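You operate a simulated robot arm through the tools that you are given. There is no shell and no other tool. Be economical: measure what you need, move in short steps, check, and stop when the job is done.

You run a simulated two-armed robot. Do the job below in one go: nothing can be reset, and whatever is moved stays where it is left.

JOB
Empty all four spouts into the crates below them.
Fine: shut each slide again.

The check looks at the end state, three seconds after you hand in, the way a careful person would. Anything else that was tipped, shoved, dropped, spilled or broken makes it a failure.

ROBOT AND FRAMES
Two 7-joint arms with fingered hands on one trunk that stands fixed in place. Base frame: the origin is at the foot of the trunk, x ahead of it, y to its left, z up. Readings come in mm, degrees, newtons and seconds.
The left shoulder is at [83, 170, 988], the right one opposite. With the tool pointing down near the work surface each hand reaches from about 100 to 740 mm from the base axis, measured 20 degrees to its own side. Payload 4 kg a hand.
The TCP of each hand is the grasp point between the finger pads, 26 mm short of the fingertips. In the tool frame z runs along the fingers and y along their closing line. Largest opening 132 mm; the body of the gripper starts 73 mm behind the TCP. The gripper is a hand of 4 fingers: y runs from the thumb to the fingers, the wrist lies at [0, 0, -224] in the tool frame, and closing takes about 1.5 s.
Orientation is that of the tool frame in the base frame, as [roll, pitch, yaw] about the fixed x, y, z axes, in that order (R = Rz(yaw) Ry(pitch) Rx(roll)). With the fingers straight down and closing along the base's y, the tool's x points along the base's -x, its y along +y and its z along -z.

CONTROLS
- The arms move only by the tool play_rows. It takes "left_motion", "right_motion" or both (then of equal length, played together; a hand with none holds still); each is a list of rows, each an object of numbers (a shift or turn left out is 0, a gripper value left out holds the last): "x", "y", "z": the shift along the base's x, y, z in mm; "ax", "ay", "az": the turn, a rotation vector about the base's x, y, z in rad. In form: [{"x": .., "y": .., "z": .., "ax": .., "ay": .., "az": ..}, ...]. A call has 1 to 12 rows; each row shifts and turns the commanded pose from where the row before left it. "left_gripper" and "right_gripper" are, for a hand that has rows, the gripper command, from -1 (fully open) to 1 (shut), values between in proportion, set as the call begins (left out, the last holds). Rows are played at 5 a second. More than 50 mm and 8.6 degrees between two rows, or a gripper value outside its range, and nothing of the call is played. Where a pose cannot be reached the arm comes as near as it can. A force on the tool above 60 N (or 10 N above the force at the start of the call, whichever is more), or a blocked arm, ends the call early, and 0.2 s more pass. The fingers move at their own pace (about 45 mm/s each) and stop on an object; they squeeze with about 24 N. The grip force told is the motor's: it shows also when the fingers shut on nothing. Time passes only in rows, and 0.2 s behind the last, so rows that do not move let the fingers close. It gives the time, the measured TCP pose, the force on the tool (base axes), the opening and the grip force at its end, in the units of the frame above (readings bear some noise), with the torque about the TCP (base axes, N m) and any sound that the robot's microphone picked up, and new pictures: "pictures" is both (left out), scene, wrist or none (wrist: the cameras of the hands that moved).
- Cameras (640 x 400 px; columns grow to the right, rows downward): "scene" is now at [166, 45.2, 1146]; the picture's right is [0.55, -0.83, -0.00], its down [-0.58, -0.38, -0.72] and it looks along [0.60, 0.40, -0.70] (base axes); focal length 263 px, centre (320, 200). "left" rides on the left gripper at [-68, 2, -97] in its tool frame; the picture's right is [-0.03, -1.00, 0.00], its down [0.82, -0.02, -0.58] and it looks along [0.58, -0.01, 0.82] (tool axes); focal length 270 px, centre (320, 200). "right" rides on the right gripper at [68, 2, -97] in its tool frame; the picture's right is [-0.03, 1.00, 0.00], its down [-0.82, -0.02, -0.58] and it looks along [-0.58, -0.01, 0.82] (tool axes); focal length 270 px, centre (320, 200). There is no depth. A picture from a camera that has moved, and an enlarged one, comes with that camera's place and axes in the base frame and with its lens.
- move_column(by): slides the trunk up (or, below 0, down) by that many mm; the arms and the scene camera ride with it, the base frame stays. It gives what a move gives, with no picture.
- move_fingers(finger1, finger2, finger3, thumb_bend, hand): sets how far each is bent, from 0 (flat) to 1 (curled in); at 0.3 the hand is open as for a grip, at 0.7 the pads meet at the TCP. One left out holds its place. A second passes; each finger stops where it meets its share of the squeeze, and holds until it gets a number again. A gripper value or a shape takes the hand back. It gives what a move gives, with no picture; readings hold the bend of each and the force on the fingers (four entries, about 0 where the hand has none), thumb and palm.
- hand_shape(shape, hand): the hand has 4 fingers and takes this shape, open, in about a second: jaw (thumb against the fingers, like two jaws); tri (thumb and two fingers); tip (a fingertip pinch); poke (one finger out to press); point (the index stretched); flat (the hand flat); cup (the hand cupped); fist (a fist). The gripper value then closes the fingers along that shape, each until it touches; the sizes above hold for jaw. It gives what a move gives, with no picture.
- turn_head(pan, tilt): turns the head with the scene camera to pan (to the left, within 86 degrees either way) and tilt (down, from -29 to 69), counted from straight ahead of the robot. It gives what a move gives, and a new picture of the scene camera.
- inspect(camera, box): a new picture of the part [left, top, right, bottom] of that camera's present view, enlarged. The clock stands still meanwhile.
- hand_in(): hands the job in; it is judged then, once.

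Work in short steps. Places have to be worked out from the pictures, the camera data and where the tool is seen: move nearer, look again, correct. Check each grasp and each placing, and mend what went wrong. You have 120 turns and 200 pictures in all, those below and enlarged ones among them. Open the grippers and draw the arms clear of the work before you hand the job in, unless the task says otherwise; then end with one line.

The tools are called after "Call:" by a JSON object that holds its "op" and its "data". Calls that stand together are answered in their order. play_rows: Moves the arms, as the interface text tells. Its arguments: {"type":"object","properties":{"left_motion":{"type":"array"},"left_gripper":{"type":"number"},"right_motion":{"type":"array"},"right_gripper":{"type":"number"},"pictures":{"type":"string","enum":["both","scene","wrist","none"]}},"required":[]} The other tools are called the same way: move_column (by) slides the trunk up or down; hand_shape (shape, hand) gives the hand a shape; move_fingers (finger1, finger2, finger3, thumb_bend, hand) moves the fingers one by one; turn_head (pan, tilt) turns the head that bears the scene camera; inspect (camera, box) takes an enlarged picture of a part of a camera's view; hand_in () hands the job in.

At the start:

```text
time_s: 0.0
left_tcp_pos: [392.0, 437.6, 911.6]
left_ee_rot: [-179.9, 0.0, -180.0]
left_force: [0.4, -0.1, 0.3]
left_torque: [-0.01, 0.0, -0.01]
left_grip_width: 131.9
left_grip_force: 0.1
left_shape: jaw
left_bend: [0.3, 0.3, 0.3, 0.3]
left_finger forces: [0.0, 0.0, 0.0, 0.0, 0.0, 0.1]
right_tcp_pos: [398.8, 25.4, 941.3]
right_ee_rot: [-179.9, 0.0, 179.9]
right_force: [0.2, 0.5, 0.5]
right_torque: [0.0, 0.03, 0.02]
right_grip_width: 132.0
right_grip_force: 0.2
right_shape: jaw
right_bend: [0.3, 0.3, 0.3, 0.3]
right_finger forces: [0.0, 0.0, 0.0, 0.1, 0.0, 0.1]
trunk travel left (down, up): [-220.0, 536.0]
head pan, tilt: [33.5, 44.1]
```

scene: 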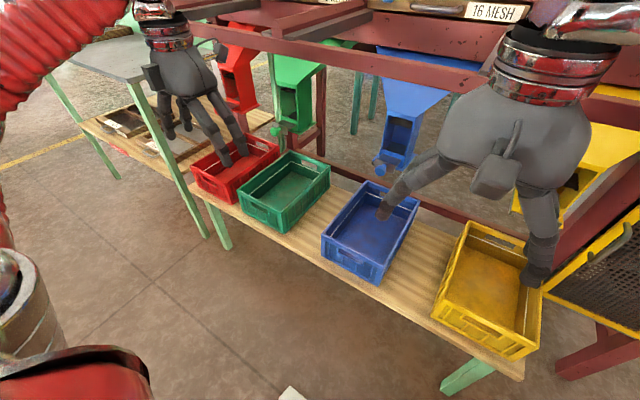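
right: 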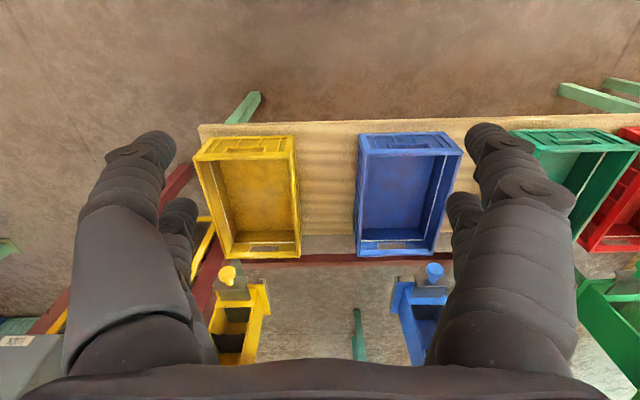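
left: 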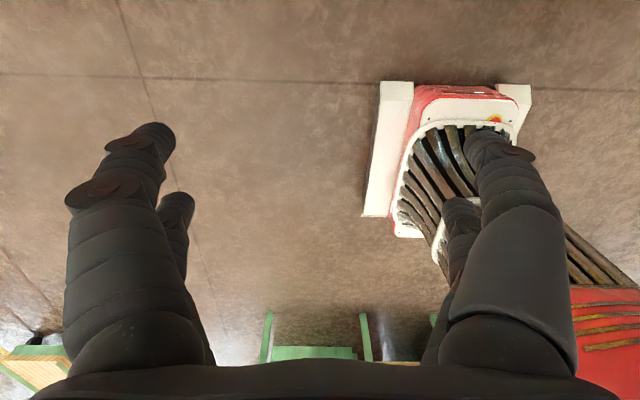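

I'll start with a closer look at the spouts, slides and crates in the scene view.

Call:
{"op": "inspect", "data": {"camera": "scene", "box": [180, 20, 420, 220]}}

Call:
{"op": "inspect", "data": {"camera": "right", "box": [180, 120, 480, 380]}}

Call:
{"op": "turn_head", "data": {"pan": 20, "tilt": 25}}

```text
2.00 times, centred on (300, 120) of scene
camera zoom: at [166.0, 45.2, 1146.0], right [0.55, -0.83, 0.0], down [-0.58, -0.38, -0.72], along [0.6, 0.4, -0.7], focal length 526 px, centre (360, 360)
```

zoom: 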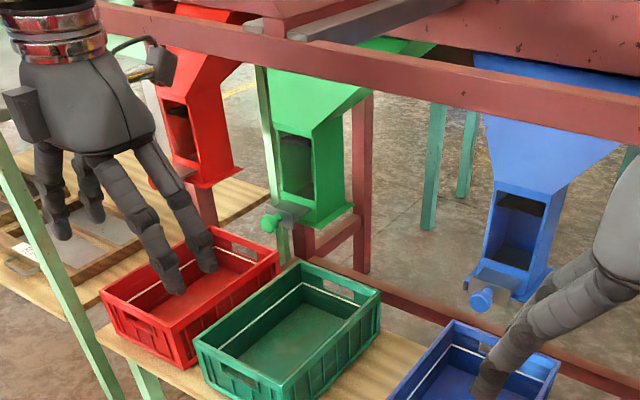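

```text
1.54 times, centred on (330, 250) of right
camera zoom: at [329.7, 25.9, 1036.6], right [0.03, 1.0, 0.0], down [0.82, -0.02, 0.58], along [0.58, -0.01, -0.82], focal length 416 px, centre (305, 123)
```

zoom: 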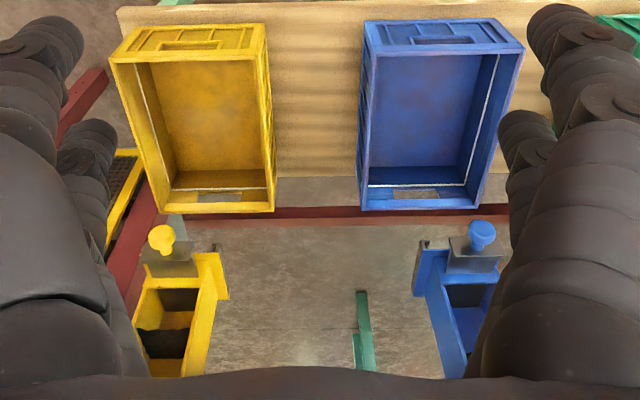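

```text
time_s: 0.8
left_tcp_pos: [393.0, 436.9, 911.4]
left_ee_rot: [180.0, 0.0, -180.0]
left_force: [0.0, 0.6, -0.3]
left_torque: [-0.01, 0.01, -0.01]
left_grip_width: 132.0
left_grip_force: 0.1
left_shape: jaw
left_bend: [0.3, 0.3, 0.3, 0.3]
left_finger forces: [0.0, 0.0, 0.1, 0.0, 0.0, 0.0]
right_tcp_pos: [398.4, 24.6, 942.4]
right_ee_rot: [-180.0, 0.0, -179.9]
right_force: [0.4, -0.1, 0.0]
right_torque: [0.03, 0.02, 0.0]
right_grip_width: 131.8
right_grip_force: 0.0
right_shape: jaw
right_bend: [0.3, 0.3, 0.3, 0.3]
right_finger forces: [0.1, 0.0, 0.1, 0.1, 0.0, 0.0]
trunk travel left (down, up): [-220.0, 536.0]
head pan, tilt: [20.0, 25.0]
camera scene: at [184.2, 31.5, 1175.2], right [0.34, -0.94, 0.0], down [-0.4, -0.15, -0.91], along [0.85, 0.31, -0.42], focal length 263 px, centre (320, 200)
```

scene: 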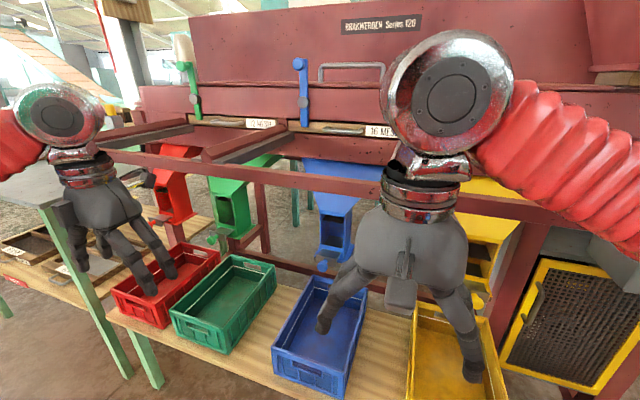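

The slide knobs sit at about x≈700, z≈730, with blue at y≈214, yellow at y≈-142 and green at y≈566. I'll zoom in on the knobs, and raise the left arm out of the way so I can see red.

Call:
{"op": "play_rows", "data": {"left_motion": [{"x": -30, "y": -20, "z": 30}, {"x": -30, "y": -20, "z": 30}, {"x": -30, "y": 0, "z": 30}, {"x": -30, "z": 30}], "right_motion": [{"x": -30, "y": -30, "z": 20}, {"x": -30, "y": -30, "z": 20}, {"x": -30, "y": -30, "z": 20}, {"x": -30, "y": -30, "z": 20}], "pictures": "none"}}

Call:
{"op": "turn_head", "data": {"pan": 40, "tilt": 30}}

```text
time_s: 1.8
left_tcp_pos: [304.4, 349.7, 992.0]
left_ee_rot: [179.9, -4.7, 180.0]
left_force: [-1.5, 0.2, 4.0]
left_torque: [-0.04, -0.19, -0.06]
left_grip_width: 131.7
left_grip_force: 0.1
left_shape: jaw
left_bend: [0.3, 0.3, 0.3, 0.3]
left_finger forces: [0.0, 0.0, 0.1, 0.0, 0.1, 0.0]
left hand out of reach, approached as far as the arm can: row 2, 3, 4
right_tcp_pos: [277.6, -97.8, 1022.7]
right_ee_rot: [-180.0, 0.2, 180.0]
right_force: [0.1, -0.3, -0.7]
right_torque: [0.01, 0.01, -0.02]
right_grip_width: 131.9
right_grip_force: 0.0
right_shape: jaw
right_bend: [0.3, 0.3, 0.3, 0.3]
right_finger forces: [0.0, 0.0, 0.1, 0.1, 0.0, 0.0]
trunk travel left (down, up): [-220.0, 536.0]
head pan, tilt: [20.0, 25.0]
```

```text
time_s: 2.6
left_tcp_pos: [306.5, 351.6, 987.7]
left_ee_rot: [-180.0, -5.2, -180.0]
left_force: [0.0, -0.6, -0.3]
left_torque: [-0.02, -0.01, 0.03]
left_grip_width: 131.8
left_grip_force: 0.1
left_shape: jaw
left_bend: [0.3, 0.3, 0.3, 0.3]
left_finger forces: [0.1, 0.0, 0.1, 0.0, 0.1, 0.0]
right_tcp_pos: [278.3, -95.9, 1022.7]
right_ee_rot: [-180.0, 0.1, -180.0]
right_force: [0.0, 0.4, -0.4]
right_torque: [-0.01, 0.0, -0.02]
right_grip_width: 132.0
right_grip_force: 0.1
right_shape: jaw
right_bend: [0.3, 0.3, 0.3, 0.3]
right_finger forces: [0.1, 0.1, 0.0, 0.0, 0.0, 0.0]
trunk travel left (down, up): [-220.0, 536.0]
head pan, tilt: [40.0, 30.0]
camera scene: at [166.6, 58.1, 1167.4], right [0.64, -0.77, 0.0], down [-0.38, -0.32, -0.87], along [0.66, 0.56, -0.5], focal length 263 px, centre (320, 200)
```

scene: 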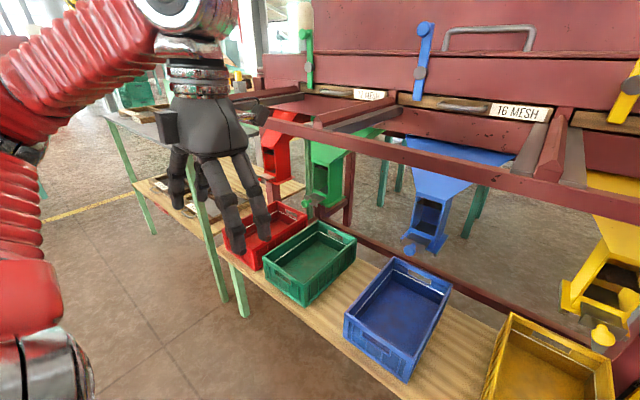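

The left hand still covers part of red. I'll enlarge the spout area.

Call:
{"op": "inspect", "data": {"camera": "scene", "box": [240, 90, 400, 220]}}

Call:
{"op": "inspect", "data": {"camera": "scene", "box": [380, 160, 480, 270]}}

Call:
{"op": "inspect", "data": {"camera": "scene", "box": [540, 220, 640, 370]}}

```text
3.08 times, centred on (320, 155) of scene
camera zoom: at [166.6, 58.1, 1167.4], right [0.64, -0.77, 0.0], down [-0.38, -0.32, -0.87], along [0.66, 0.56, -0.5], focal length 810 px, centre (320, 338)
```

zoom: 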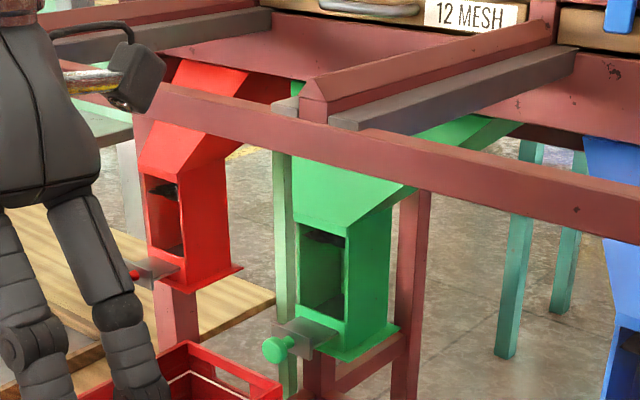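

```text
3.64 times, centred on (430, 215) of scene
camera zoom: at [166.6, 58.1, 1167.4], right [0.64, -0.77, 0.0], down [-0.38, -0.32, -0.87], along [0.66, 0.56, -0.5], focal length 957 px, centre (-80, 146)
```

zoom: 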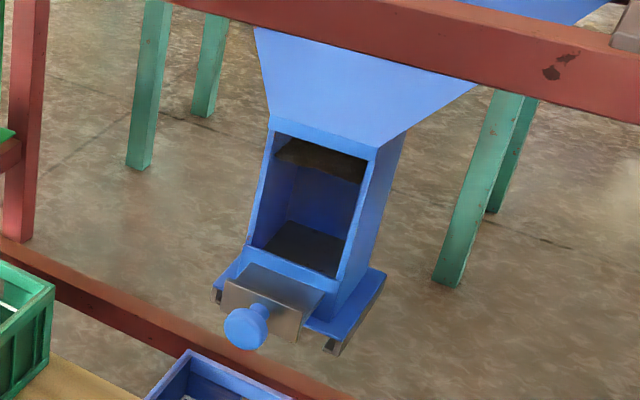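

```text
2.67 times, centred on (590, 295) of scene
camera zoom: at [166.6, 58.1, 1167.4], right [0.64, -0.77, 0.0], down [-0.38, -0.32, -0.87], along [0.66, 0.56, -0.5], focal length 702 px, centre (-400, -53)
```

zoom: 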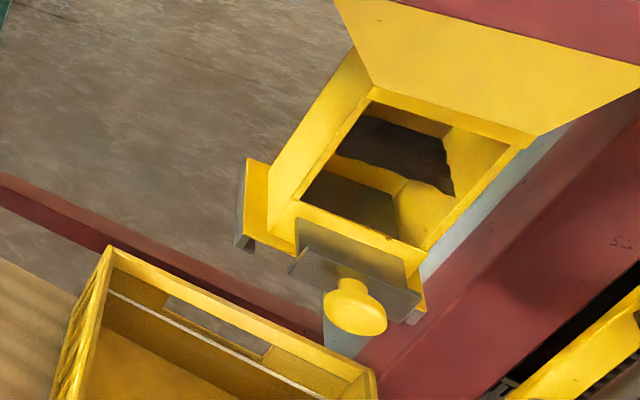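

The knobs point along -x on horizontal slide plates, so each slide pulls toward me. I'll bring the right hand to yellow, pitched 30° below horizontal, and stop about 150 mm short for a look.

Call:
{"op": "play_rows", "data": {"right_motion": [{"x": 35, "y": -6, "z": -26, "ay": -0.131}, {"x": 35, "y": -6, "z": -26, "ay": -0.131}, {"x": 35, "y": -6, "z": -26, "ay": -0.131}, {"x": 35, "y": -6, "z": -26, "ay": -0.131}, {"x": 35, "y": -6, "z": -26, "ay": -0.131}, {"x": 35, "y": -6, "z": -26, "ay": -0.131}, {"x": 35, "y": -6, "z": -26, "ay": -0.131}, {"x": 35, "y": -6, "z": -26, "ay": -0.131}, {}], "right_gripper": -0.3, "pictures": "wrist"}}

Call:
{"op": "turn_head", "data": {"pan": 0, "tilt": 35}}

```text
time_s: 4.7
left_tcp_pos: [305.6, 351.6, 1009.2]
left_ee_rot: [179.9, 0.0, 180.0]
left_force: [-0.1, -1.0, -0.8]
left_torque: [0.0, 0.01, -0.01]
left_grip_width: 131.9
left_grip_force: 0.0
left_shape: jaw
left_bend: [0.3, 0.3, 0.3, 0.3]
left_finger forces: [0.0, 0.1, 0.0, 0.1, 0.1, 0.0]
right_tcp_pos: [558.6, -141.9, 811.0]
right_ee_rot: [-179.9, 60.1, -179.9]
right_force: [-0.3, -0.1, -0.1]
right_torque: [-0.02, 0.01, -0.02]
right_grip_width: 86.6
right_grip_force: 0.1
right_shape: jaw
right_bend: [0.7, 0.7, 0.7, 0.64]
right_finger forces: [0.1, 0.0, 0.0, 0.0, 0.0, 0.0]
trunk travel left (down, up): [-220.0, 536.0]
head pan, tilt: [40.0, 30.0]
camera right: at [440.9, -141.8, 799.3], right [0.01, 1.0, 0.02], down [-0.09, -0.02, 1.0], along [1.0, -0.01, 0.09], focal length 270 px, centre (320, 200)
```

right: 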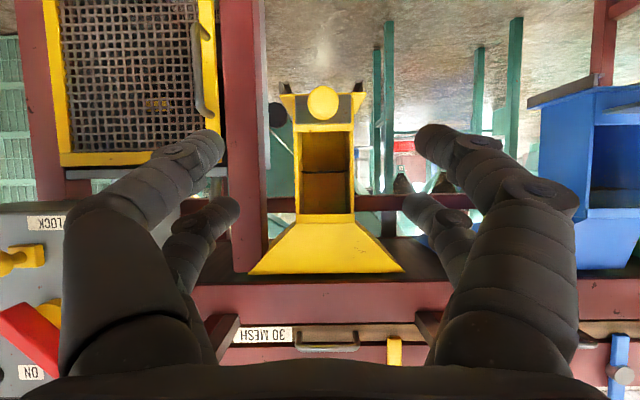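

```text
time_s: 5.7
left_tcp_pos: [305.0, 351.9, 1009.3]
left_ee_rot: [180.0, -0.1, -180.0]
left_force: [0.1, 0.4, -0.1]
left_torque: [0.01, 0.0, -0.02]
left_grip_width: 131.8
left_grip_force: 0.1
left_shape: jaw
left_bend: [0.3, 0.3, 0.3, 0.3]
left_finger forces: [0.1, 0.0, 0.0, 0.0, 0.0, 0.0]
right_tcp_pos: [557.9, -143.0, 811.1]
right_ee_rot: [179.8, 60.1, -180.0]
right_force: [0.1, -0.2, -1.0]
right_torque: [0.04, 0.03, -0.01]
right_grip_width: 86.1
right_grip_force: 0.0
right_shape: jaw
right_bend: [0.7, 0.7, 0.7, 0.64]
right_finger forces: [0.0, 0.1, 0.0, 0.1, 0.0, 0.0]
trunk travel left (down, up): [-220.0, 536.0]
head pan, tilt: [0.0, 35.0]
camera scene: at [185.6, 0.0, 1159.6], right [0.0, -1.0, 0.0], down [-0.57, 0.0, -0.82], along [0.82, 0.0, -0.57], focal length 263 px, centre (320, 200)
```

scene: 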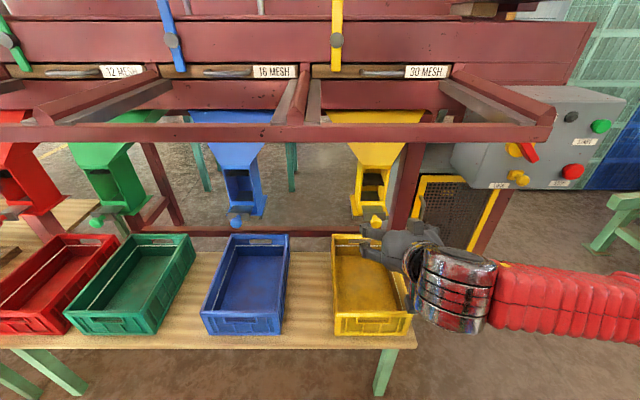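

Both cameras agree that the yellow knob is at [~700,-141,731]. I'll approach along the tool axis to about 45 mm short and check.

Call:
{"op": "play_rows", "data": {"right_motion": [{"x": 35, "z": -20}, {"x": 35, "z": -20}, {"x": 30, "z": -15}, {}], "pictures": "wrist"}}

Call:
{"op": "inspect", "data": {"camera": "scene", "box": [320, 160, 440, 260]}}

```text
time_s: 6.7
left_tcp_pos: [305.7, 352.4, 1009.2]
left_ee_rot: [180.0, 0.1, 179.9]
left_force: [0.1, 0.0, 1.0]
left_torque: [0.0, -0.02, 0.01]
left_grip_width: 132.1
left_grip_force: 0.2
left_shape: jaw
left_bend: [0.3, 0.3, 0.3, 0.3]
left_finger forces: [0.0, 0.0, 0.0, 0.0, 0.0, 0.0]
right_tcp_pos: [658.7, -142.8, 758.3]
right_ee_rot: [179.9, 60.1, -179.9]
right_force: [-0.2, 0.3, -0.5]
right_torque: [0.01, 0.03, -0.02]
right_grip_width: 86.3
right_grip_force: 0.0
right_shape: jaw
right_bend: [0.7, 0.7, 0.7, 0.64]
right_finger forces: [0.0, 0.0, 0.1, 0.0, 0.1, 0.1]
trunk travel left (down, up): [-220.0, 536.0]
head pan, tilt: [0.0, 35.0]
camera right: at [540.4, -141.1, 745.3], right [0.01, 1.0, 0.02], down [-0.09, -0.02, 1.0], along [1.0, -0.01, 0.09], focal length 270 px, centre (320, 200)
```

right: 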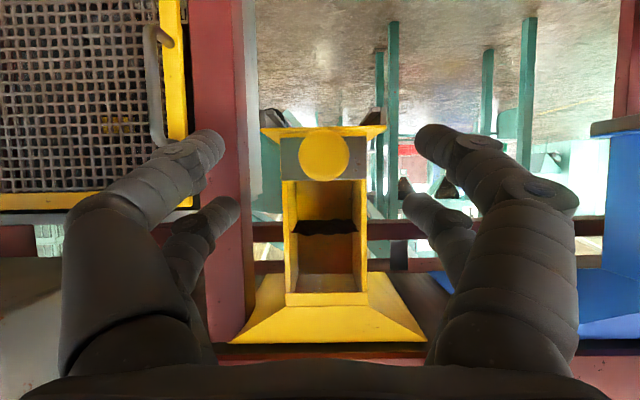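

```text
4.00 times, centred on (380, 210) of scene
camera zoom: at [185.6, -0.1, 1159.6], right [0.0, -1.0, 0.0], down [-0.57, 0.0, -0.82], along [0.82, 0.0, -0.57], focal length 1052 px, centre (80, 160)
```

zoom: 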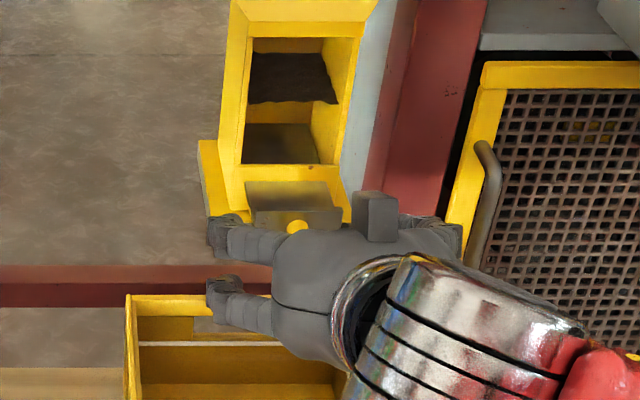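

Triangulation puts the knob head (about 25 mm across) at x≈690–700, z≈734. I'll move the TCP to about x=684, z=741 so the fingertips stay clear of the flange, then close.

Call:
{"op": "play_rows", "data": {"right_motion": [{"x": 13, "y": 1, "z": -9}, {"x": 13, "y": 1, "z": -8}, {}], "pictures": "none"}}

Call:
{"op": "play_rows", "data": {"right_motion": [{}, {}, {}, {}, {}, {}, {}], "right_gripper": 1, "pictures": "wrist"}}

Call:
{"op": "inspect", "data": {"camera": "scene", "box": [320, 160, 440, 260]}}

```text
time_s: 7.5
left_tcp_pos: [306.6, 352.4, 1009.3]
left_ee_rot: [180.0, 0.0, 180.0]
left_force: [0.7, -0.3, -0.6]
left_torque: [0.04, -0.01, 0.0]
left_grip_width: 131.8
left_grip_force: 0.1
left_shape: jaw
left_bend: [0.3, 0.3, 0.3, 0.3]
left_finger forces: [0.0, 0.1, 0.0, 0.1, 0.0, 0.0]
right_tcp_pos: [683.7, -140.5, 740.2]
right_ee_rot: [-179.9, 60.1, 180.0]
right_force: [-0.3, -0.2, -0.3]
right_torque: [-0.03, 0.0, 0.0]
right_grip_width: 86.0
right_grip_force: 0.1
right_shape: jaw
right_bend: [0.7, 0.7, 0.7, 0.64]
right_finger forces: [0.0, 0.0, 0.0, 0.0, 0.0, 0.0]
trunk travel left (down, up): [-220.0, 536.0]
head pan, tilt: [0.0, 35.0]
```

```text
time_s: 9.1
left_tcp_pos: [305.7, 351.6, 1009.2]
left_ee_rot: [-180.0, 0.0, 180.0]
left_force: [0.4, -0.3, -0.3]
left_torque: [-0.04, -0.01, 0.0]
left_grip_width: 131.9
left_grip_force: 0.1
left_shape: jaw
left_bend: [0.3, 0.3, 0.3, 0.3]
left_finger forces: [0.1, 0.1, 0.1, 0.0, 0.0, 0.0]
right_tcp_pos: [683.7, -141.3, 740.5]
right_ee_rot: [180.0, 60.0, -180.0]
right_force: [-1.6, 1.2, -0.8]
right_torque: [0.0, -0.01, 0.05]
right_grip_width: 4.1
right_grip_force: 23.9
right_shape: jaw
right_bend: [0.61, 0.74, 0.74, 0.7]
right_finger forces: [0.0, 21.2, 20.5, 0.0, 0.1, 0.0]
trunk travel left (down, up): [-220.0, 536.0]
head pan, tilt: [0.0, 35.0]
camera right: at [565.6, -139.9, 728.7], right [0.01, 1.0, 0.02], down [-0.09, -0.02, 1.0], along [1.0, -0.01, 0.09], focal length 270 px, centre (320, 200)
```

right: 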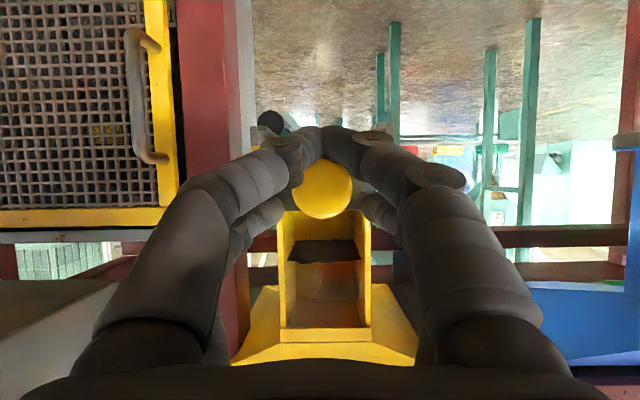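

```text
4.00 times, centred on (380, 210) of scene
camera zoom: at [185.5, -0.1, 1159.6], right [0.0, -1.0, 0.0], down [-0.57, 0.0, -0.82], along [0.82, 0.0, -0.57], focal length 1052 px, centre (80, 160)
```

zoom: 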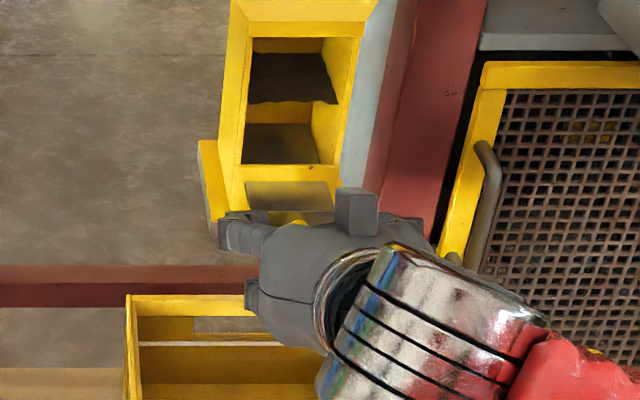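

The fingers have closed, and the upper ones seem to straddle the knob neck. I'll pull 20 mm gently to see whether the slide follows.

Call:
{"op": "play_rows", "data": {"right_motion": [{"x": -7}, {"x": -7}, {"x": -8}, {}], "pictures": "wrist"}}

Call:
{"op": "inspect", "data": {"camera": "scene", "box": [320, 160, 440, 260]}}

```text
time_s: 10.1
left_tcp_pos: [304.8, 351.0, 1009.2]
left_ee_rot: [-180.0, -0.1, -180.0]
left_force: [-0.4, 0.7, 0.5]
left_torque: [0.0, 0.02, -0.01]
left_grip_width: 131.8
left_grip_force: 0.1
left_shape: jaw
left_bend: [0.3, 0.3, 0.3, 0.3]
left_finger forces: [0.1, 0.0, 0.0, 0.1, 0.0, 0.1]
right_tcp_pos: [661.1, -140.9, 740.5]
right_ee_rot: [-179.9, 60.0, 180.0]
right_force: [0.7, -0.3, -0.9]
right_torque: [0.0, 0.01, 0.06]
right_grip_width: 3.9
right_grip_force: 24.3
right_shape: jaw
right_bend: [0.61, 0.74, 0.74, 0.7]
right_finger forces: [0.0, 21.7, 20.4, 0.0, 0.0, 0.1]
trunk travel left (down, up): [-220.0, 536.0]
head pan, tilt: [0.0, 35.0]
camera right: at [544.2, -140.0, 728.7], right [0.01, 1.0, 0.02], down [-0.09, -0.02, 1.0], along [1.0, -0.02, 0.09], focal length 270 px, centre (320, 200)
```

right: 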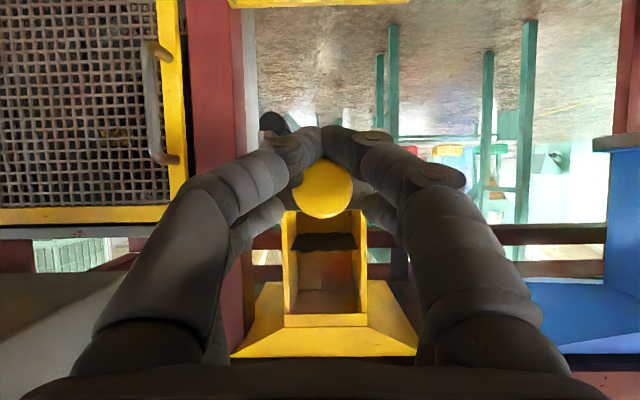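

```text
4.00 times, centred on (380, 210) of scene
camera zoom: at [185.7, 0.0, 1159.6], right [0.0, -1.0, 0.0], down [-0.57, 0.0, -0.82], along [0.82, 0.0, -0.57], focal length 1052 px, centre (80, 160)
```

zoom: 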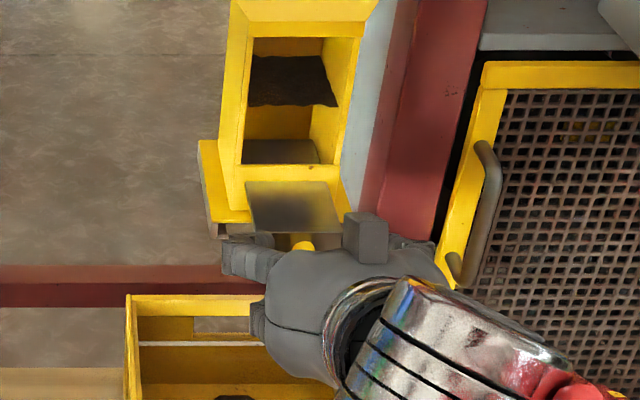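

The slide follows the hand and material is starting to drop into the crate. I'll pull another 30 mm and look at the crate and the window.

Call:
{"op": "play_rows", "data": {"right_motion": [{"x": -8}, {"x": -8}, {"x": -8}, {"x": -8}, {}, {}, {}], "pictures": "scene"}}

Call:
{"op": "inspect", "data": {"camera": "scene", "box": [320, 140, 440, 340]}}

```text
time_s: 11.7
left_tcp_pos: [305.6, 350.5, 1009.2]
left_ee_rot: [-180.0, -0.1, 179.9]
left_force: [0.3, 0.6, 0.4]
left_torque: [-0.04, -0.01, -0.03]
left_grip_width: 131.9
left_grip_force: 0.0
left_shape: jaw
left_bend: [0.3, 0.3, 0.3, 0.3]
left_finger forces: [0.0, 0.1, 0.0, 0.0, 0.0, 0.0]
right_tcp_pos: [630.7, -141.2, 741.1]
right_ee_rot: [180.0, 60.0, -179.9]
right_force: [-0.7, -0.8, -5.9]
right_torque: [-0.04, 0.15, -0.12]
right_grip_width: 4.4
right_grip_force: 23.1
right_shape: jaw
right_bend: [0.61, 0.74, 0.74, 0.7]
right_finger forces: [0.0, 20.7, 21.8, 0.1, 0.0, 0.0]
trunk travel left (down, up): [-220.0, 536.0]
head pan, tilt: [0.0, 35.0]
camera scene: at [186.0, -0.3, 1159.5], right [0.0, -1.0, 0.0], down [-0.57, 0.0, -0.82], along [0.82, 0.0, -0.57], focal length 263 px, centre (320, 200)
```

scene: 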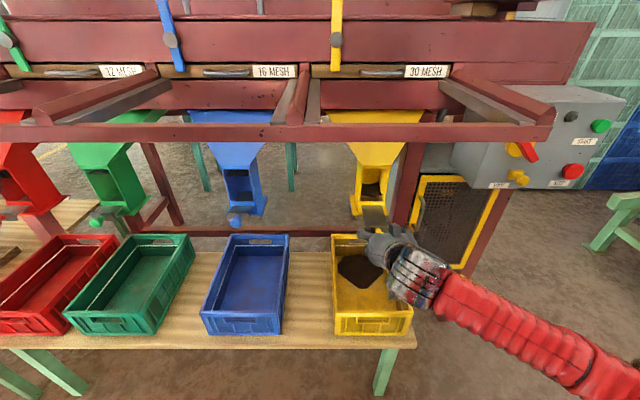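

```text
2.00 times, centred on (380, 240) of scene
camera zoom: at [186.0, -0.3, 1159.5], right [0.0, -1.0, 0.0], down [-0.57, 0.0, -0.82], along [0.82, 0.0, -0.57], focal length 526 px, centre (200, 120)
```

zoom: 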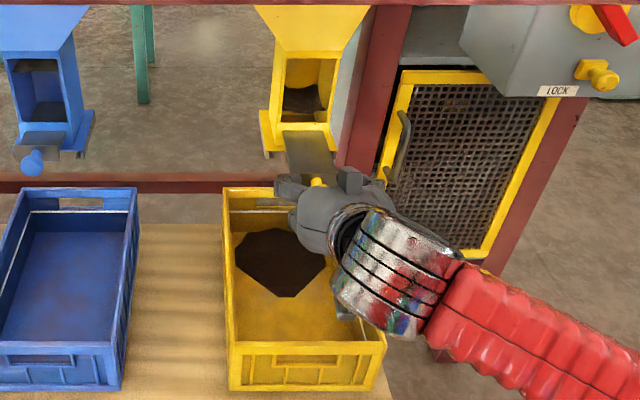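

Yellow is draining into its crate. I'll wait a few seconds and check the window.

Call:
{"op": "play_rows", "data": {"right_motion": [{}, {}, {}, {}, {}, {}, {}, {}, {}, {}, {}, {}], "pictures": "none"}}

Call:
{"op": "inspect", "data": {"camera": "scene", "box": [330, 140, 420, 220]}}

Call:
{"op": "inspect", "data": {"camera": "right", "box": [220, 120, 420, 380]}}

```text
time_s: 14.3
left_tcp_pos: [305.3, 351.6, 1008.6]
left_ee_rot: [180.0, -0.1, -180.0]
left_force: [-0.2, 0.7, 0.0]
left_torque: [0.02, 0.03, 0.01]
left_grip_width: 132.2
left_grip_force: 0.1
left_shape: jaw
left_bend: [0.3, 0.3, 0.3, 0.3]
left_finger forces: [0.0, 0.1, 0.1, 0.1, 0.0, 0.1]
right_tcp_pos: [630.5, -141.3, 742.0]
right_ee_rot: [180.0, 59.9, 179.9]
right_force: [0.7, -2.1, -9.4]
right_torque: [-0.04, 0.28, -0.1]
right_grip_width: 4.2
right_grip_force: 24.1
right_shape: jaw
right_bend: [0.61, 0.74, 0.74, 0.7]
right_finger forces: [0.1, 20.5, 21.4, 0.0, 0.0, 0.0]
trunk travel left (down, up): [-220.0, 536.0]
head pan, tilt: [0.0, 35.0]
```

```text
5.00 times, centred on (375, 180) of scene
camera zoom: at [186.4, -0.3, 1159.4], right [0.0, -1.0, 0.0], down [-0.57, 0.0, -0.82], along [0.82, 0.0, -0.57], focal length 1316 px, centre (45, 300)
```

zoom: 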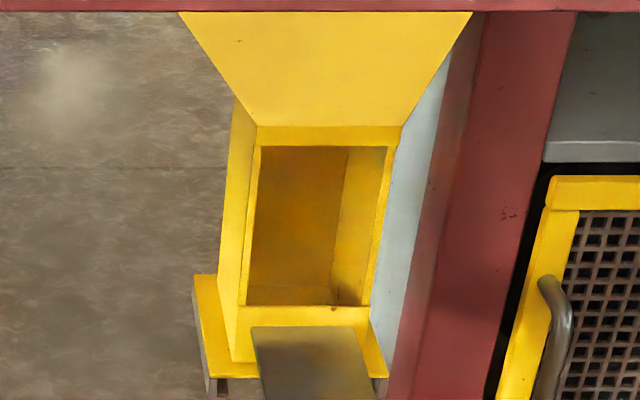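

```text
1.54 times, centred on (320, 250) of right
camera zoom: at [512.3, -139.6, 729.0], right [0.01, 1.0, 0.02], down [-0.09, -0.02, 1.0], along [1.0, -0.01, 0.09], focal length 416 px, centre (320, 123)
```

zoom: 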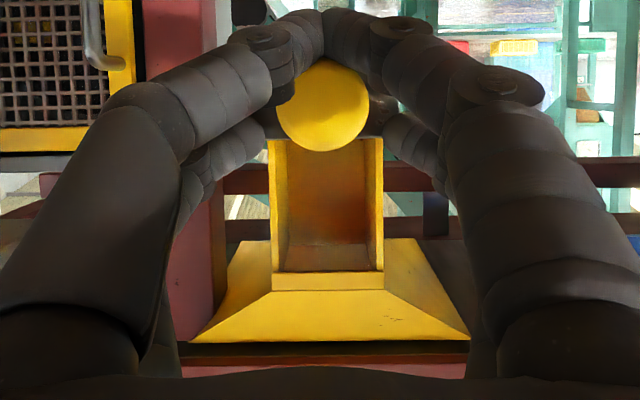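

The yellow window is clear. I'll push the slide back by the full 53 mm plus a little more to seat it.

Call:
{"op": "play_rows", "data": {"right_motion": [{"x": 9}, {"x": 9}, {"x": 9}, {"x": 9}, {"x": 9}, {"x": 9}, {"x": 2}, {}], "pictures": "none"}}

Call:
{"op": "inspect", "data": {"camera": "scene", "box": [320, 140, 440, 340]}}

Call:
{"op": "inspect", "data": {"camera": "right", "box": [220, 120, 420, 380]}}

```text
time_s: 16.1
left_tcp_pos: [304.3, 350.5, 1009.4]
left_ee_rot: [-180.0, 0.0, -180.0]
left_force: [-0.4, -0.5, 0.8]
left_torque: [0.02, -0.02, 0.0]
left_grip_width: 131.8
left_grip_force: 0.2
left_shape: jaw
left_bend: [0.3, 0.3, 0.3, 0.3]
left_finger forces: [0.1, 0.0, 0.0, 0.0, 0.0, 0.1]
right_tcp_pos: [683.9, -142.0, 740.2]
right_ee_rot: [179.9, 59.9, 180.0]
right_force: [-24.4, -1.0, -8.2]
right_torque: [-0.02, 0.11, 0.0]
right_grip_width: 3.8
right_grip_force: 23.8
right_shape: jaw
right_bend: [0.61, 0.74, 0.74, 0.7]
right_finger forces: [0.1, 27.2, 27.2, 0.1, 0.1, 0.1]
trunk travel left (down, up): [-220.0, 536.0]
head pan, tilt: [0.0, 35.0]
```

```text
2.00 times, centred on (380, 240) of scene
camera zoom: at [184.1, -0.3, 1159.8], right [0.0, -1.0, 0.0], down [-0.57, 0.0, -0.82], along [0.82, 0.0, -0.57], focal length 526 px, centre (200, 120)
```

zoom: 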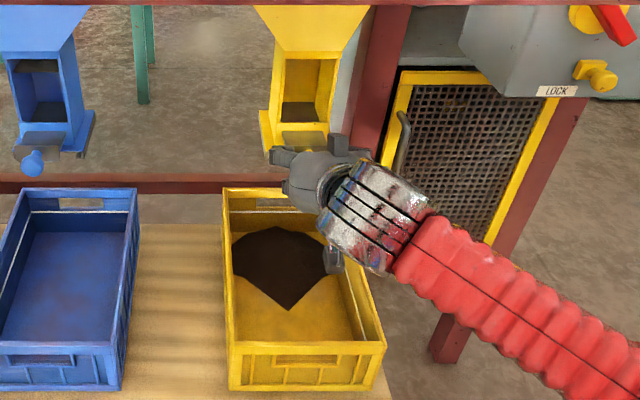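

```text
1.54 times, centred on (320, 250) of right
camera zoom: at [566.0, -140.0, 729.1], right [0.01, 1.0, 0.02], down [-0.09, -0.02, 1.0], along [1.0, -0.01, 0.09], focal length 416 px, centre (320, 123)
```

zoom: 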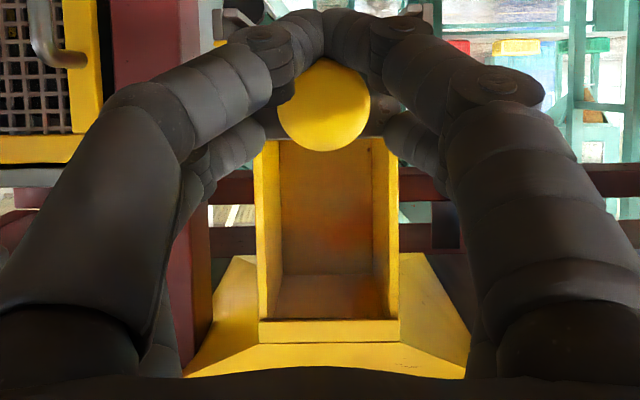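

The slide is seated against its stop with 24 N on the hand. I'll ease off, open, and back out along the approach line.

Call:
{"op": "play_rows", "data": {"right_motion": [{"x": -1.5}, {}, {}, {}, {}, {}, {}], "right_gripper": -0.3, "pictures": "none"}}

Call:
{"op": "play_rows", "data": {"right_motion": [{"x": -25, "z": 15}, {"x": -35, "z": 20}, {"x": -35, "z": 20}, {"x": -20, "z": 10}, {}], "pictures": "both"}}

```text
time_s: 17.7
left_tcp_pos: [306.4, 351.8, 1008.4]
left_ee_rot: [179.9, 0.0, -179.8]
left_force: [0.3, 1.2, 0.3]
left_torque: [0.0, 0.01, 0.03]
left_grip_width: 131.9
left_grip_force: 0.1
left_shape: jaw
left_bend: [0.3, 0.3, 0.3, 0.3]
left_finger forces: [0.0, 0.1, 0.0, 0.0, 0.1, 0.1]
right_tcp_pos: [684.4, -141.2, 740.9]
right_ee_rot: [-179.9, 60.1, -180.0]
right_force: [0.0, -0.5, -1.0]
right_torque: [0.0, 0.0, 0.01]
right_grip_width: 85.5
right_grip_force: 0.0
right_shape: jaw
right_bend: [0.7, 0.7, 0.7, 0.64]
right_finger forces: [0.1, 0.0, 0.0, 0.1, 0.0, 0.0]
trunk travel left (down, up): [-220.0, 536.0]
head pan, tilt: [0.0, 35.0]
```

```text
time_s: 18.9
left_tcp_pos: [305.4, 351.2, 1009.7]
left_ee_rot: [180.0, 0.0, -180.0]
left_force: [-0.4, 0.5, -0.6]
left_torque: [-0.03, 0.01, -0.03]
left_grip_width: 131.9
left_grip_force: 0.1
left_shape: jaw
left_bend: [0.3, 0.3, 0.3, 0.3]
left_finger forces: [0.0, 0.0, 0.0, 0.0, 0.1, 0.1]
right_tcp_pos: [570.9, -140.3, 806.4]
right_ee_rot: [-179.9, 60.2, -180.0]
right_force: [-0.1, 0.7, 0.1]
right_torque: [0.0, 0.02, -0.05]
right_grip_width: 85.4
right_grip_force: 0.1
right_shape: jaw
right_bend: [0.7, 0.7, 0.7, 0.64]
right_finger forces: [0.0, 0.1, 0.0, 0.0, 0.0, 0.0]
trunk travel left (down, up): [-220.0, 536.0]
head pan, tilt: [0.0, 35.0]
camera scene: at [185.6, 0.0, 1159.6], right [0.0, -1.0, 0.0], down [-0.57, 0.0, -0.82], along [0.82, 0.0, -0.57], focal length 263 px, centre (320, 200)
camera right: at [452.3, -139.4, 794.8], right [0.01, 1.0, 0.02], down [-0.09, -0.02, 1.0], along [1.0, -0.01, 0.09], focal length 270 px, centre (320, 200)
```

scene: 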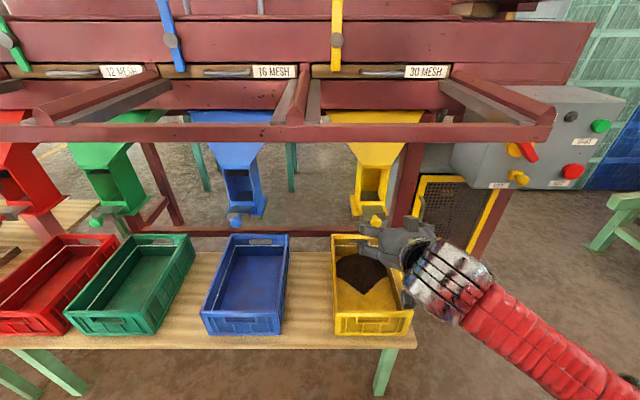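
right: 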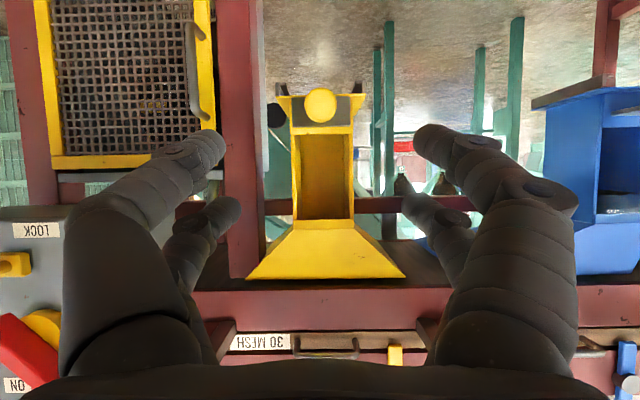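

Yellow is shut and empty. Next is blue, whose knob I judge at [~697,215,734]. I'll slide the right hand across at standoff.

Call:
{"op": "play_rows", "data": {"right_motion": [{"y": 45}, {"y": 45}, {"y": 45}, {"y": 45}, {"y": 45}, {"y": 45}, {"y": 43}, {"y": 42.5}, {}], "pictures": "both"}}

```text
time_s: 21.1
left_tcp_pos: [304.9, 350.9, 1008.8]
left_ee_rot: [-180.0, 0.0, -180.0]
left_force: [0.3, -0.6, -0.2]
left_torque: [-0.02, 0.02, 0.01]
left_grip_width: 132.1
left_grip_force: 0.0
left_shape: jaw
left_bend: [0.3, 0.3, 0.3, 0.3]
left_finger forces: [0.0, 0.0, 0.0, 0.1, 0.1, 0.0]
right_tcp_pos: [589.8, 180.5, 786.4]
right_ee_rot: [-174.2, 60.1, -177.7]
right_force: [0.1, -1.0, 0.6]
right_torque: [-0.01, 0.01, 0.0]
right_grip_width: 85.7
right_grip_force: 0.2
right_shape: jaw
right_bend: [0.7, 0.7, 0.7, 0.64]
right_finger forces: [0.0, 0.0, 0.0, 0.0, 0.0, 0.0]
trunk travel left (down, up): [-220.0, 536.0]
head pan, tilt: [0.0, 35.0]
stopped in row 9 (right hand): the arm was blocked; the commanded pose is now the measured one
camera scene: at [185.5, -0.3, 1159.6], right [0.0, -1.0, 0.0], down [-0.57, 0.0, -0.82], along [0.82, 0.0, -0.57], focal length 263 px, centre (320, 200)
camera right: at [471.6, 186.7, 774.2], right [0.06, 1.0, -0.03], down [-0.09, 0.03, 0.99], along [0.99, -0.06, 0.1], focal length 270 px, centre (320, 200)
```

scene: 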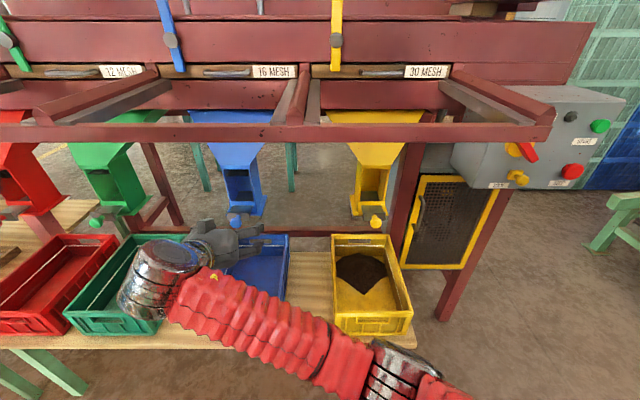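
right: 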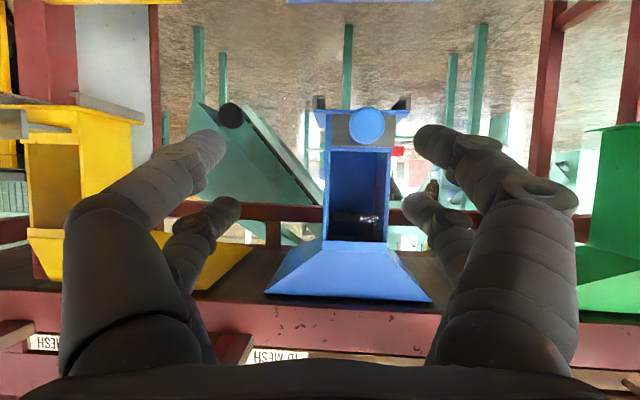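

The right arm reaches a limit there, so I'll use the left arm for blue. First I'll take the right arm back to its own side and out of the way.

Call:
{"op": "play_rows", "data": {"right_motion": [{"y": -40, "x": -5}, {"y": -45, "x": -10}, {"y": -45, "x": -10}, {"y": -45, "x": -10}, {"y": -45, "x": -15}, {"y": -45, "x": -25}, {"y": -45, "x": -25}, {"y": -45, "x": -25}, {"y": -20, "x": -25}, {"y": -20, "x": -25}], "pictures": "none"}}

Call:
{"op": "turn_head", "data": {"pan": 25, "tilt": 35}}

```text
refused: row 6 steps farther than a row can; nothing moved
```

```text
time_s: 22.0
left_tcp_pos: [304.8, 351.5, 1009.0]
left_ee_rot: [180.0, -0.1, -180.0]
left_force: [0.1, 0.0, 0.2]
left_torque: [0.01, 0.03, 0.0]
left_grip_width: 131.8
left_grip_force: 0.1
left_shape: jaw
left_bend: [0.3, 0.3, 0.3, 0.3]
left_finger forces: [0.0, 0.0, 0.0, 0.0, 0.0, 0.0]
right_tcp_pos: [589.1, 180.7, 787.4]
right_ee_rot: [-174.3, 60.0, -177.7]
right_force: [0.2, -0.1, 0.0]
right_torque: [0.01, 0.0, 0.01]
right_grip_width: 85.8
right_grip_force: 0.1
right_shape: jaw
right_bend: [0.7, 0.7, 0.7, 0.64]
right_finger forces: [0.0, 0.0, 0.0, 0.0, 0.0, 0.0]
trunk travel left (down, up): [-220.0, 536.0]
head pan, tilt: [25.0, 35.0]
camera scene: at [177.4, 37.1, 1159.6], right [0.42, -0.91, 0.0], down [-0.52, -0.24, -0.82], along [0.74, 0.35, -0.57], focal length 263 px, centre (320, 200)
```

scene: 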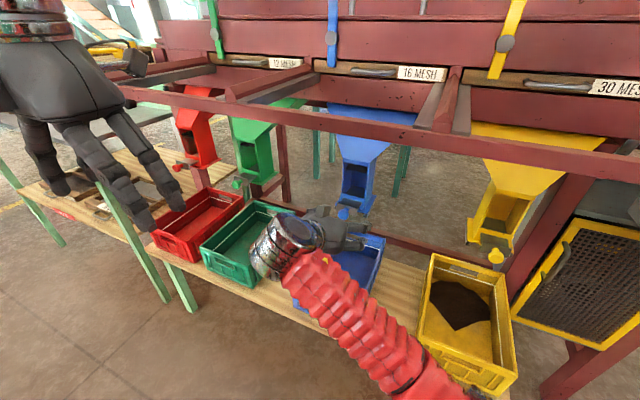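

Row 6 was too large a step, so the call was refused. I'll retry with smaller steps.

Call:
{"op": "play_rows", "data": {"right_motion": [{"y": -40, "x": -5}, {"y": -45, "x": -10}, {"y": -45, "x": -10}, {"y": -45, "x": -10}, {"y": -45, "x": -15}, {"y": -40, "x": -25}, {"y": -40, "x": -25}, {"y": -35, "x": -30}, {"y": -35, "x": -30}, {"y": -20, "x": -30}], "pictures": "none"}}

```text
time_s: 24.2
left_tcp_pos: [304.9, 350.9, 1009.4]
left_ee_rot: [-179.9, 0.0, 179.9]
left_force: [0.1, 0.1, 0.0]
left_torque: [-0.02, 0.01, -0.04]
left_grip_width: 131.7
left_grip_force: 0.0
left_shape: jaw
left_bend: [0.3, 0.3, 0.3, 0.3]
left_finger forces: [0.0, 0.1, 0.0, 0.0, 0.1, 0.1]
right_tcp_pos: [485.5, -154.4, 738.6]
right_ee_rot: [-174.7, 60.0, -177.9]
right_force: [-0.5, 0.2, 0.0]
right_torque: [0.01, 0.02, 0.01]
right_grip_width: 85.6
right_grip_force: 0.0
right_shape: jaw
right_bend: [0.7, 0.7, 0.7, 0.64]
right_finger forces: [0.0, 0.1, 0.0, 0.1, 0.0, 0.0]
right hand out of reach, approached as far as the arm can: row 8, 9, 10
trunk travel left (down, up): [-220.0, 536.0]
head pan, tilt: [25.0, 35.0]
```

The right arm is clear. Now I'll bring the left hand to the blue standoff with the same 30° down pitch.

Call:
{"op": "play_rows", "data": {"left_motion": [{"x": 32, "y": -17, "z": -25, "ay": -0.131}, {"x": 32, "y": -17, "z": -25, "ay": -0.131}, {"x": 32, "y": -17, "z": -25, "ay": -0.131}, {"x": 32, "y": -17, "z": -25, "ay": -0.131}, {"x": 32, "y": -17, "z": -25, "ay": -0.131}, {"x": 32, "y": -17, "z": -25, "ay": -0.131}, {"x": 32, "y": -17, "z": -25, "ay": -0.131}, {"x": 32, "y": -17, "z": -25, "ay": -0.131}, {}], "left_gripper": -0.3, "pictures": "both"}}

```text
time_s: 26.2
left_tcp_pos: [571.5, 215.3, 813.3]
left_ee_rot: [179.9, 60.1, -180.0]
left_force: [0.0, 0.7, 0.4]
left_torque: [-0.01, 0.02, 0.0]
left_grip_width: 86.3
left_grip_force: 0.0
left_shape: jaw
left_bend: [0.7, 0.7, 0.7, 0.64]
left_finger forces: [0.0, 0.1, 0.1, 0.0, 0.0, 0.0]
left hand out of reach, approached as far as the arm can: row 5
right_tcp_pos: [484.6, -152.9, 737.5]
right_ee_rot: [-174.5, 60.0, -177.8]
right_force: [0.8, 0.5, -0.2]
right_torque: [-0.02, -0.03, -0.04]
right_grip_width: 85.9
right_grip_force: 0.1
right_shape: jaw
right_bend: [0.7, 0.7, 0.7, 0.64]
right_finger forces: [0.0, 0.1, 0.0, 0.0, 0.1, 0.0]
trunk travel left (down, up): [-220.0, 536.0]
head pan, tilt: [25.0, 35.0]
camera scene: at [177.4, 37.0, 1159.7], right [0.42, -0.91, 0.0], down [-0.52, -0.24, -0.82], along [0.74, 0.35, -0.57], focal length 263 px, centre (320, 200)
camera left: at [522.2, 216.7, 920.9], right [0.01, -1.0, 0.02], down [-0.91, -0.02, -0.42], along [0.42, -0.01, -0.91], focal length 270 px, centre (320, 200)
```

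scene: 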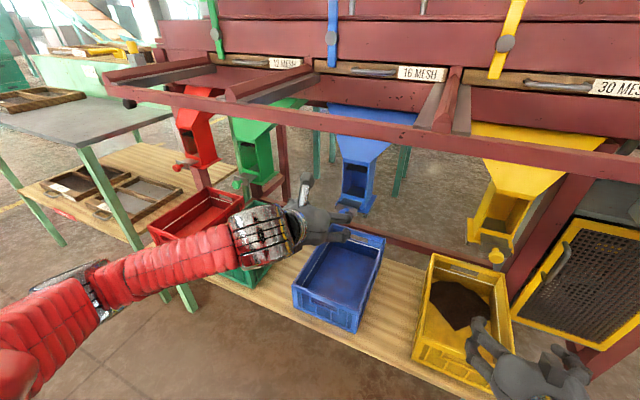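
left: 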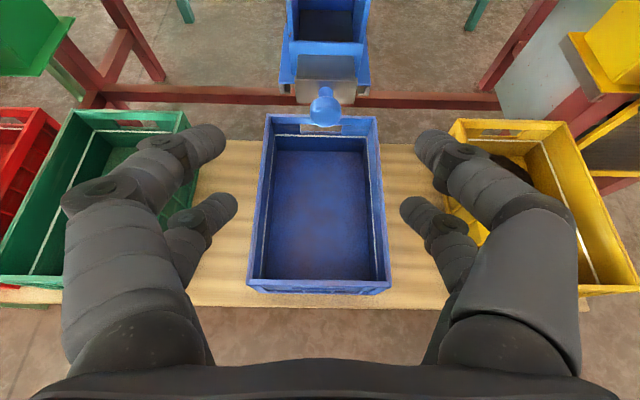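

The wrist view puts the blue knob at y≈212, x≈700. I'll move closer.

Call:
{"op": "play_rows", "data": {"left_motion": [{"x": 30, "y": -1, "z": -18}, {"x": 30, "y": -1, "z": -18}, {"x": 27, "z": -17}, {}], "pictures": "wrist"}}

```text
time_s: 27.2
left_tcp_pos: [658.1, 214.2, 760.3]
left_ee_rot: [179.9, 60.1, -180.0]
left_force: [0.1, -0.5, -0.2]
left_torque: [0.0, -0.01, 0.0]
left_grip_width: 86.1
left_grip_force: 0.0
left_shape: jaw
left_bend: [0.7, 0.7, 0.7, 0.64]
left_finger forces: [0.0, 0.1, 0.0, 0.0, 0.0, 0.0]
right_tcp_pos: [485.5, -153.8, 737.9]
right_ee_rot: [-174.7, 60.0, -177.8]
right_force: [0.0, 0.7, -0.6]
right_torque: [0.01, -0.05, -0.01]
right_grip_width: 85.6
right_grip_force: 0.0
right_shape: jaw
right_bend: [0.7, 0.7, 0.7, 0.64]
right_finger forces: [0.1, 0.0, 0.1, 0.0, 0.0, 0.0]
trunk travel left (down, up): [-220.0, 536.0]
head pan, tilt: [25.0, 35.0]
camera left: at [609.5, 216.2, 868.8], right [0.01, -1.0, 0.02], down [-0.91, -0.02, -0.42], along [0.42, -0.01, -0.91], focal length 270 px, centre (320, 200)
```

left: 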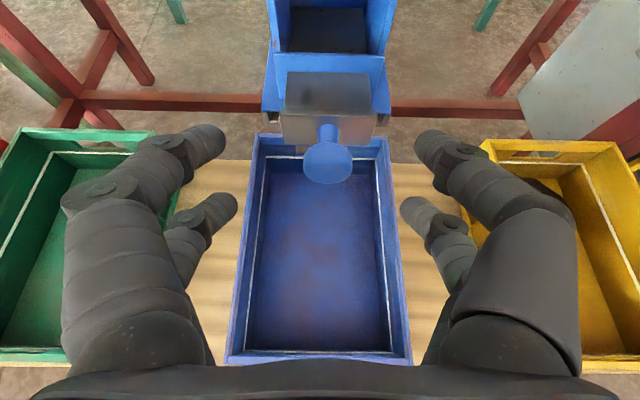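

The knob is about 4 mm to the -y side of the finger centre. I'll centre, move in and close as I did on yellow.

Call:
{"op": "play_rows", "data": {"left_motion": [{"x": 13, "y": -2, "z": -10}, {"x": 13, "y": -1.5, "z": -10}, {}], "pictures": "none"}}

Call:
{"op": "play_rows", "data": {"left_motion": [{}, {}, {}, {}, {}, {}, {}], "left_gripper": 1, "pictures": "wrist"}}

```text
time_s: 28.0
left_tcp_pos: [685.4, 211.9, 740.5]
left_ee_rot: [179.9, 60.1, -180.0]
left_force: [0.1, -0.5, 0.4]
left_torque: [0.0, 0.03, 0.02]
left_grip_width: 86.0
left_grip_force: 0.1
left_shape: jaw
left_bend: [0.7, 0.7, 0.7, 0.64]
left_finger forces: [0.2, 0.0, 0.0, 0.0, 0.1, 0.0]
right_tcp_pos: [484.7, -153.8, 737.5]
right_ee_rot: [-174.7, 60.0, -177.8]
right_force: [-1.6, -0.5, 0.1]
right_torque: [-0.01, -0.01, 0.01]
right_grip_width: 85.5
right_grip_force: 0.0
right_shape: jaw
right_bend: [0.7, 0.7, 0.7, 0.64]
right_finger forces: [0.0, 0.1, 0.1, 0.0, 0.0, 0.1]
trunk travel left (down, up): [-220.0, 536.0]
head pan, tilt: [25.0, 35.0]
```

```text
time_s: 29.6
left_tcp_pos: [685.4, 211.5, 741.1]
left_ee_rot: [-180.0, 59.9, 180.0]
left_force: [-5.2, 1.9, -1.4]
left_torque: [-0.03, -0.07, 0.15]
left_grip_width: 22.9
left_grip_force: 24.2
left_shape: jaw
left_bend: [0.74, 0.6, 0.6, 0.7]
left_finger forces: [24.0, 0.0, 0.1, 0.0, 19.2, 0.1]
right_tcp_pos: [486.4, -154.7, 738.7]
right_ee_rot: [-174.6, 60.0, -177.8]
right_force: [-0.7, 0.3, -0.2]
right_torque: [0.03, -0.02, 0.0]
right_grip_width: 85.4
right_grip_force: 0.1
right_shape: jaw
right_bend: [0.7, 0.7, 0.7, 0.64]
right_finger forces: [0.0, 0.0, 0.0, 0.0, 0.1, 0.0]
trunk travel left (down, up): [-220.0, 536.0]
head pan, tilt: [25.0, 35.0]
camera left: at [635.4, 213.8, 849.0], right [0.01, -1.0, 0.02], down [-0.91, -0.02, -0.42], along [0.42, -0.01, -0.91], focal length 270 px, centre (320, 200)
```

left: 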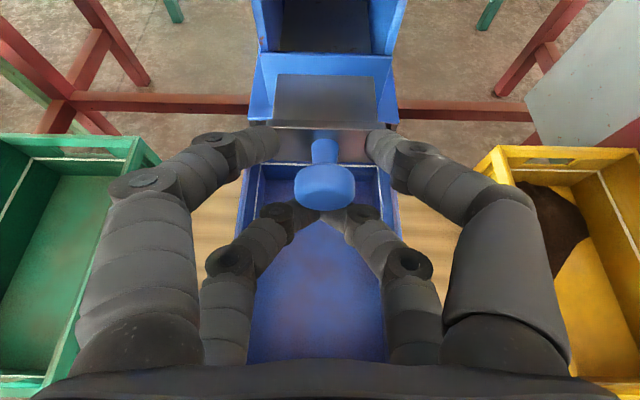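

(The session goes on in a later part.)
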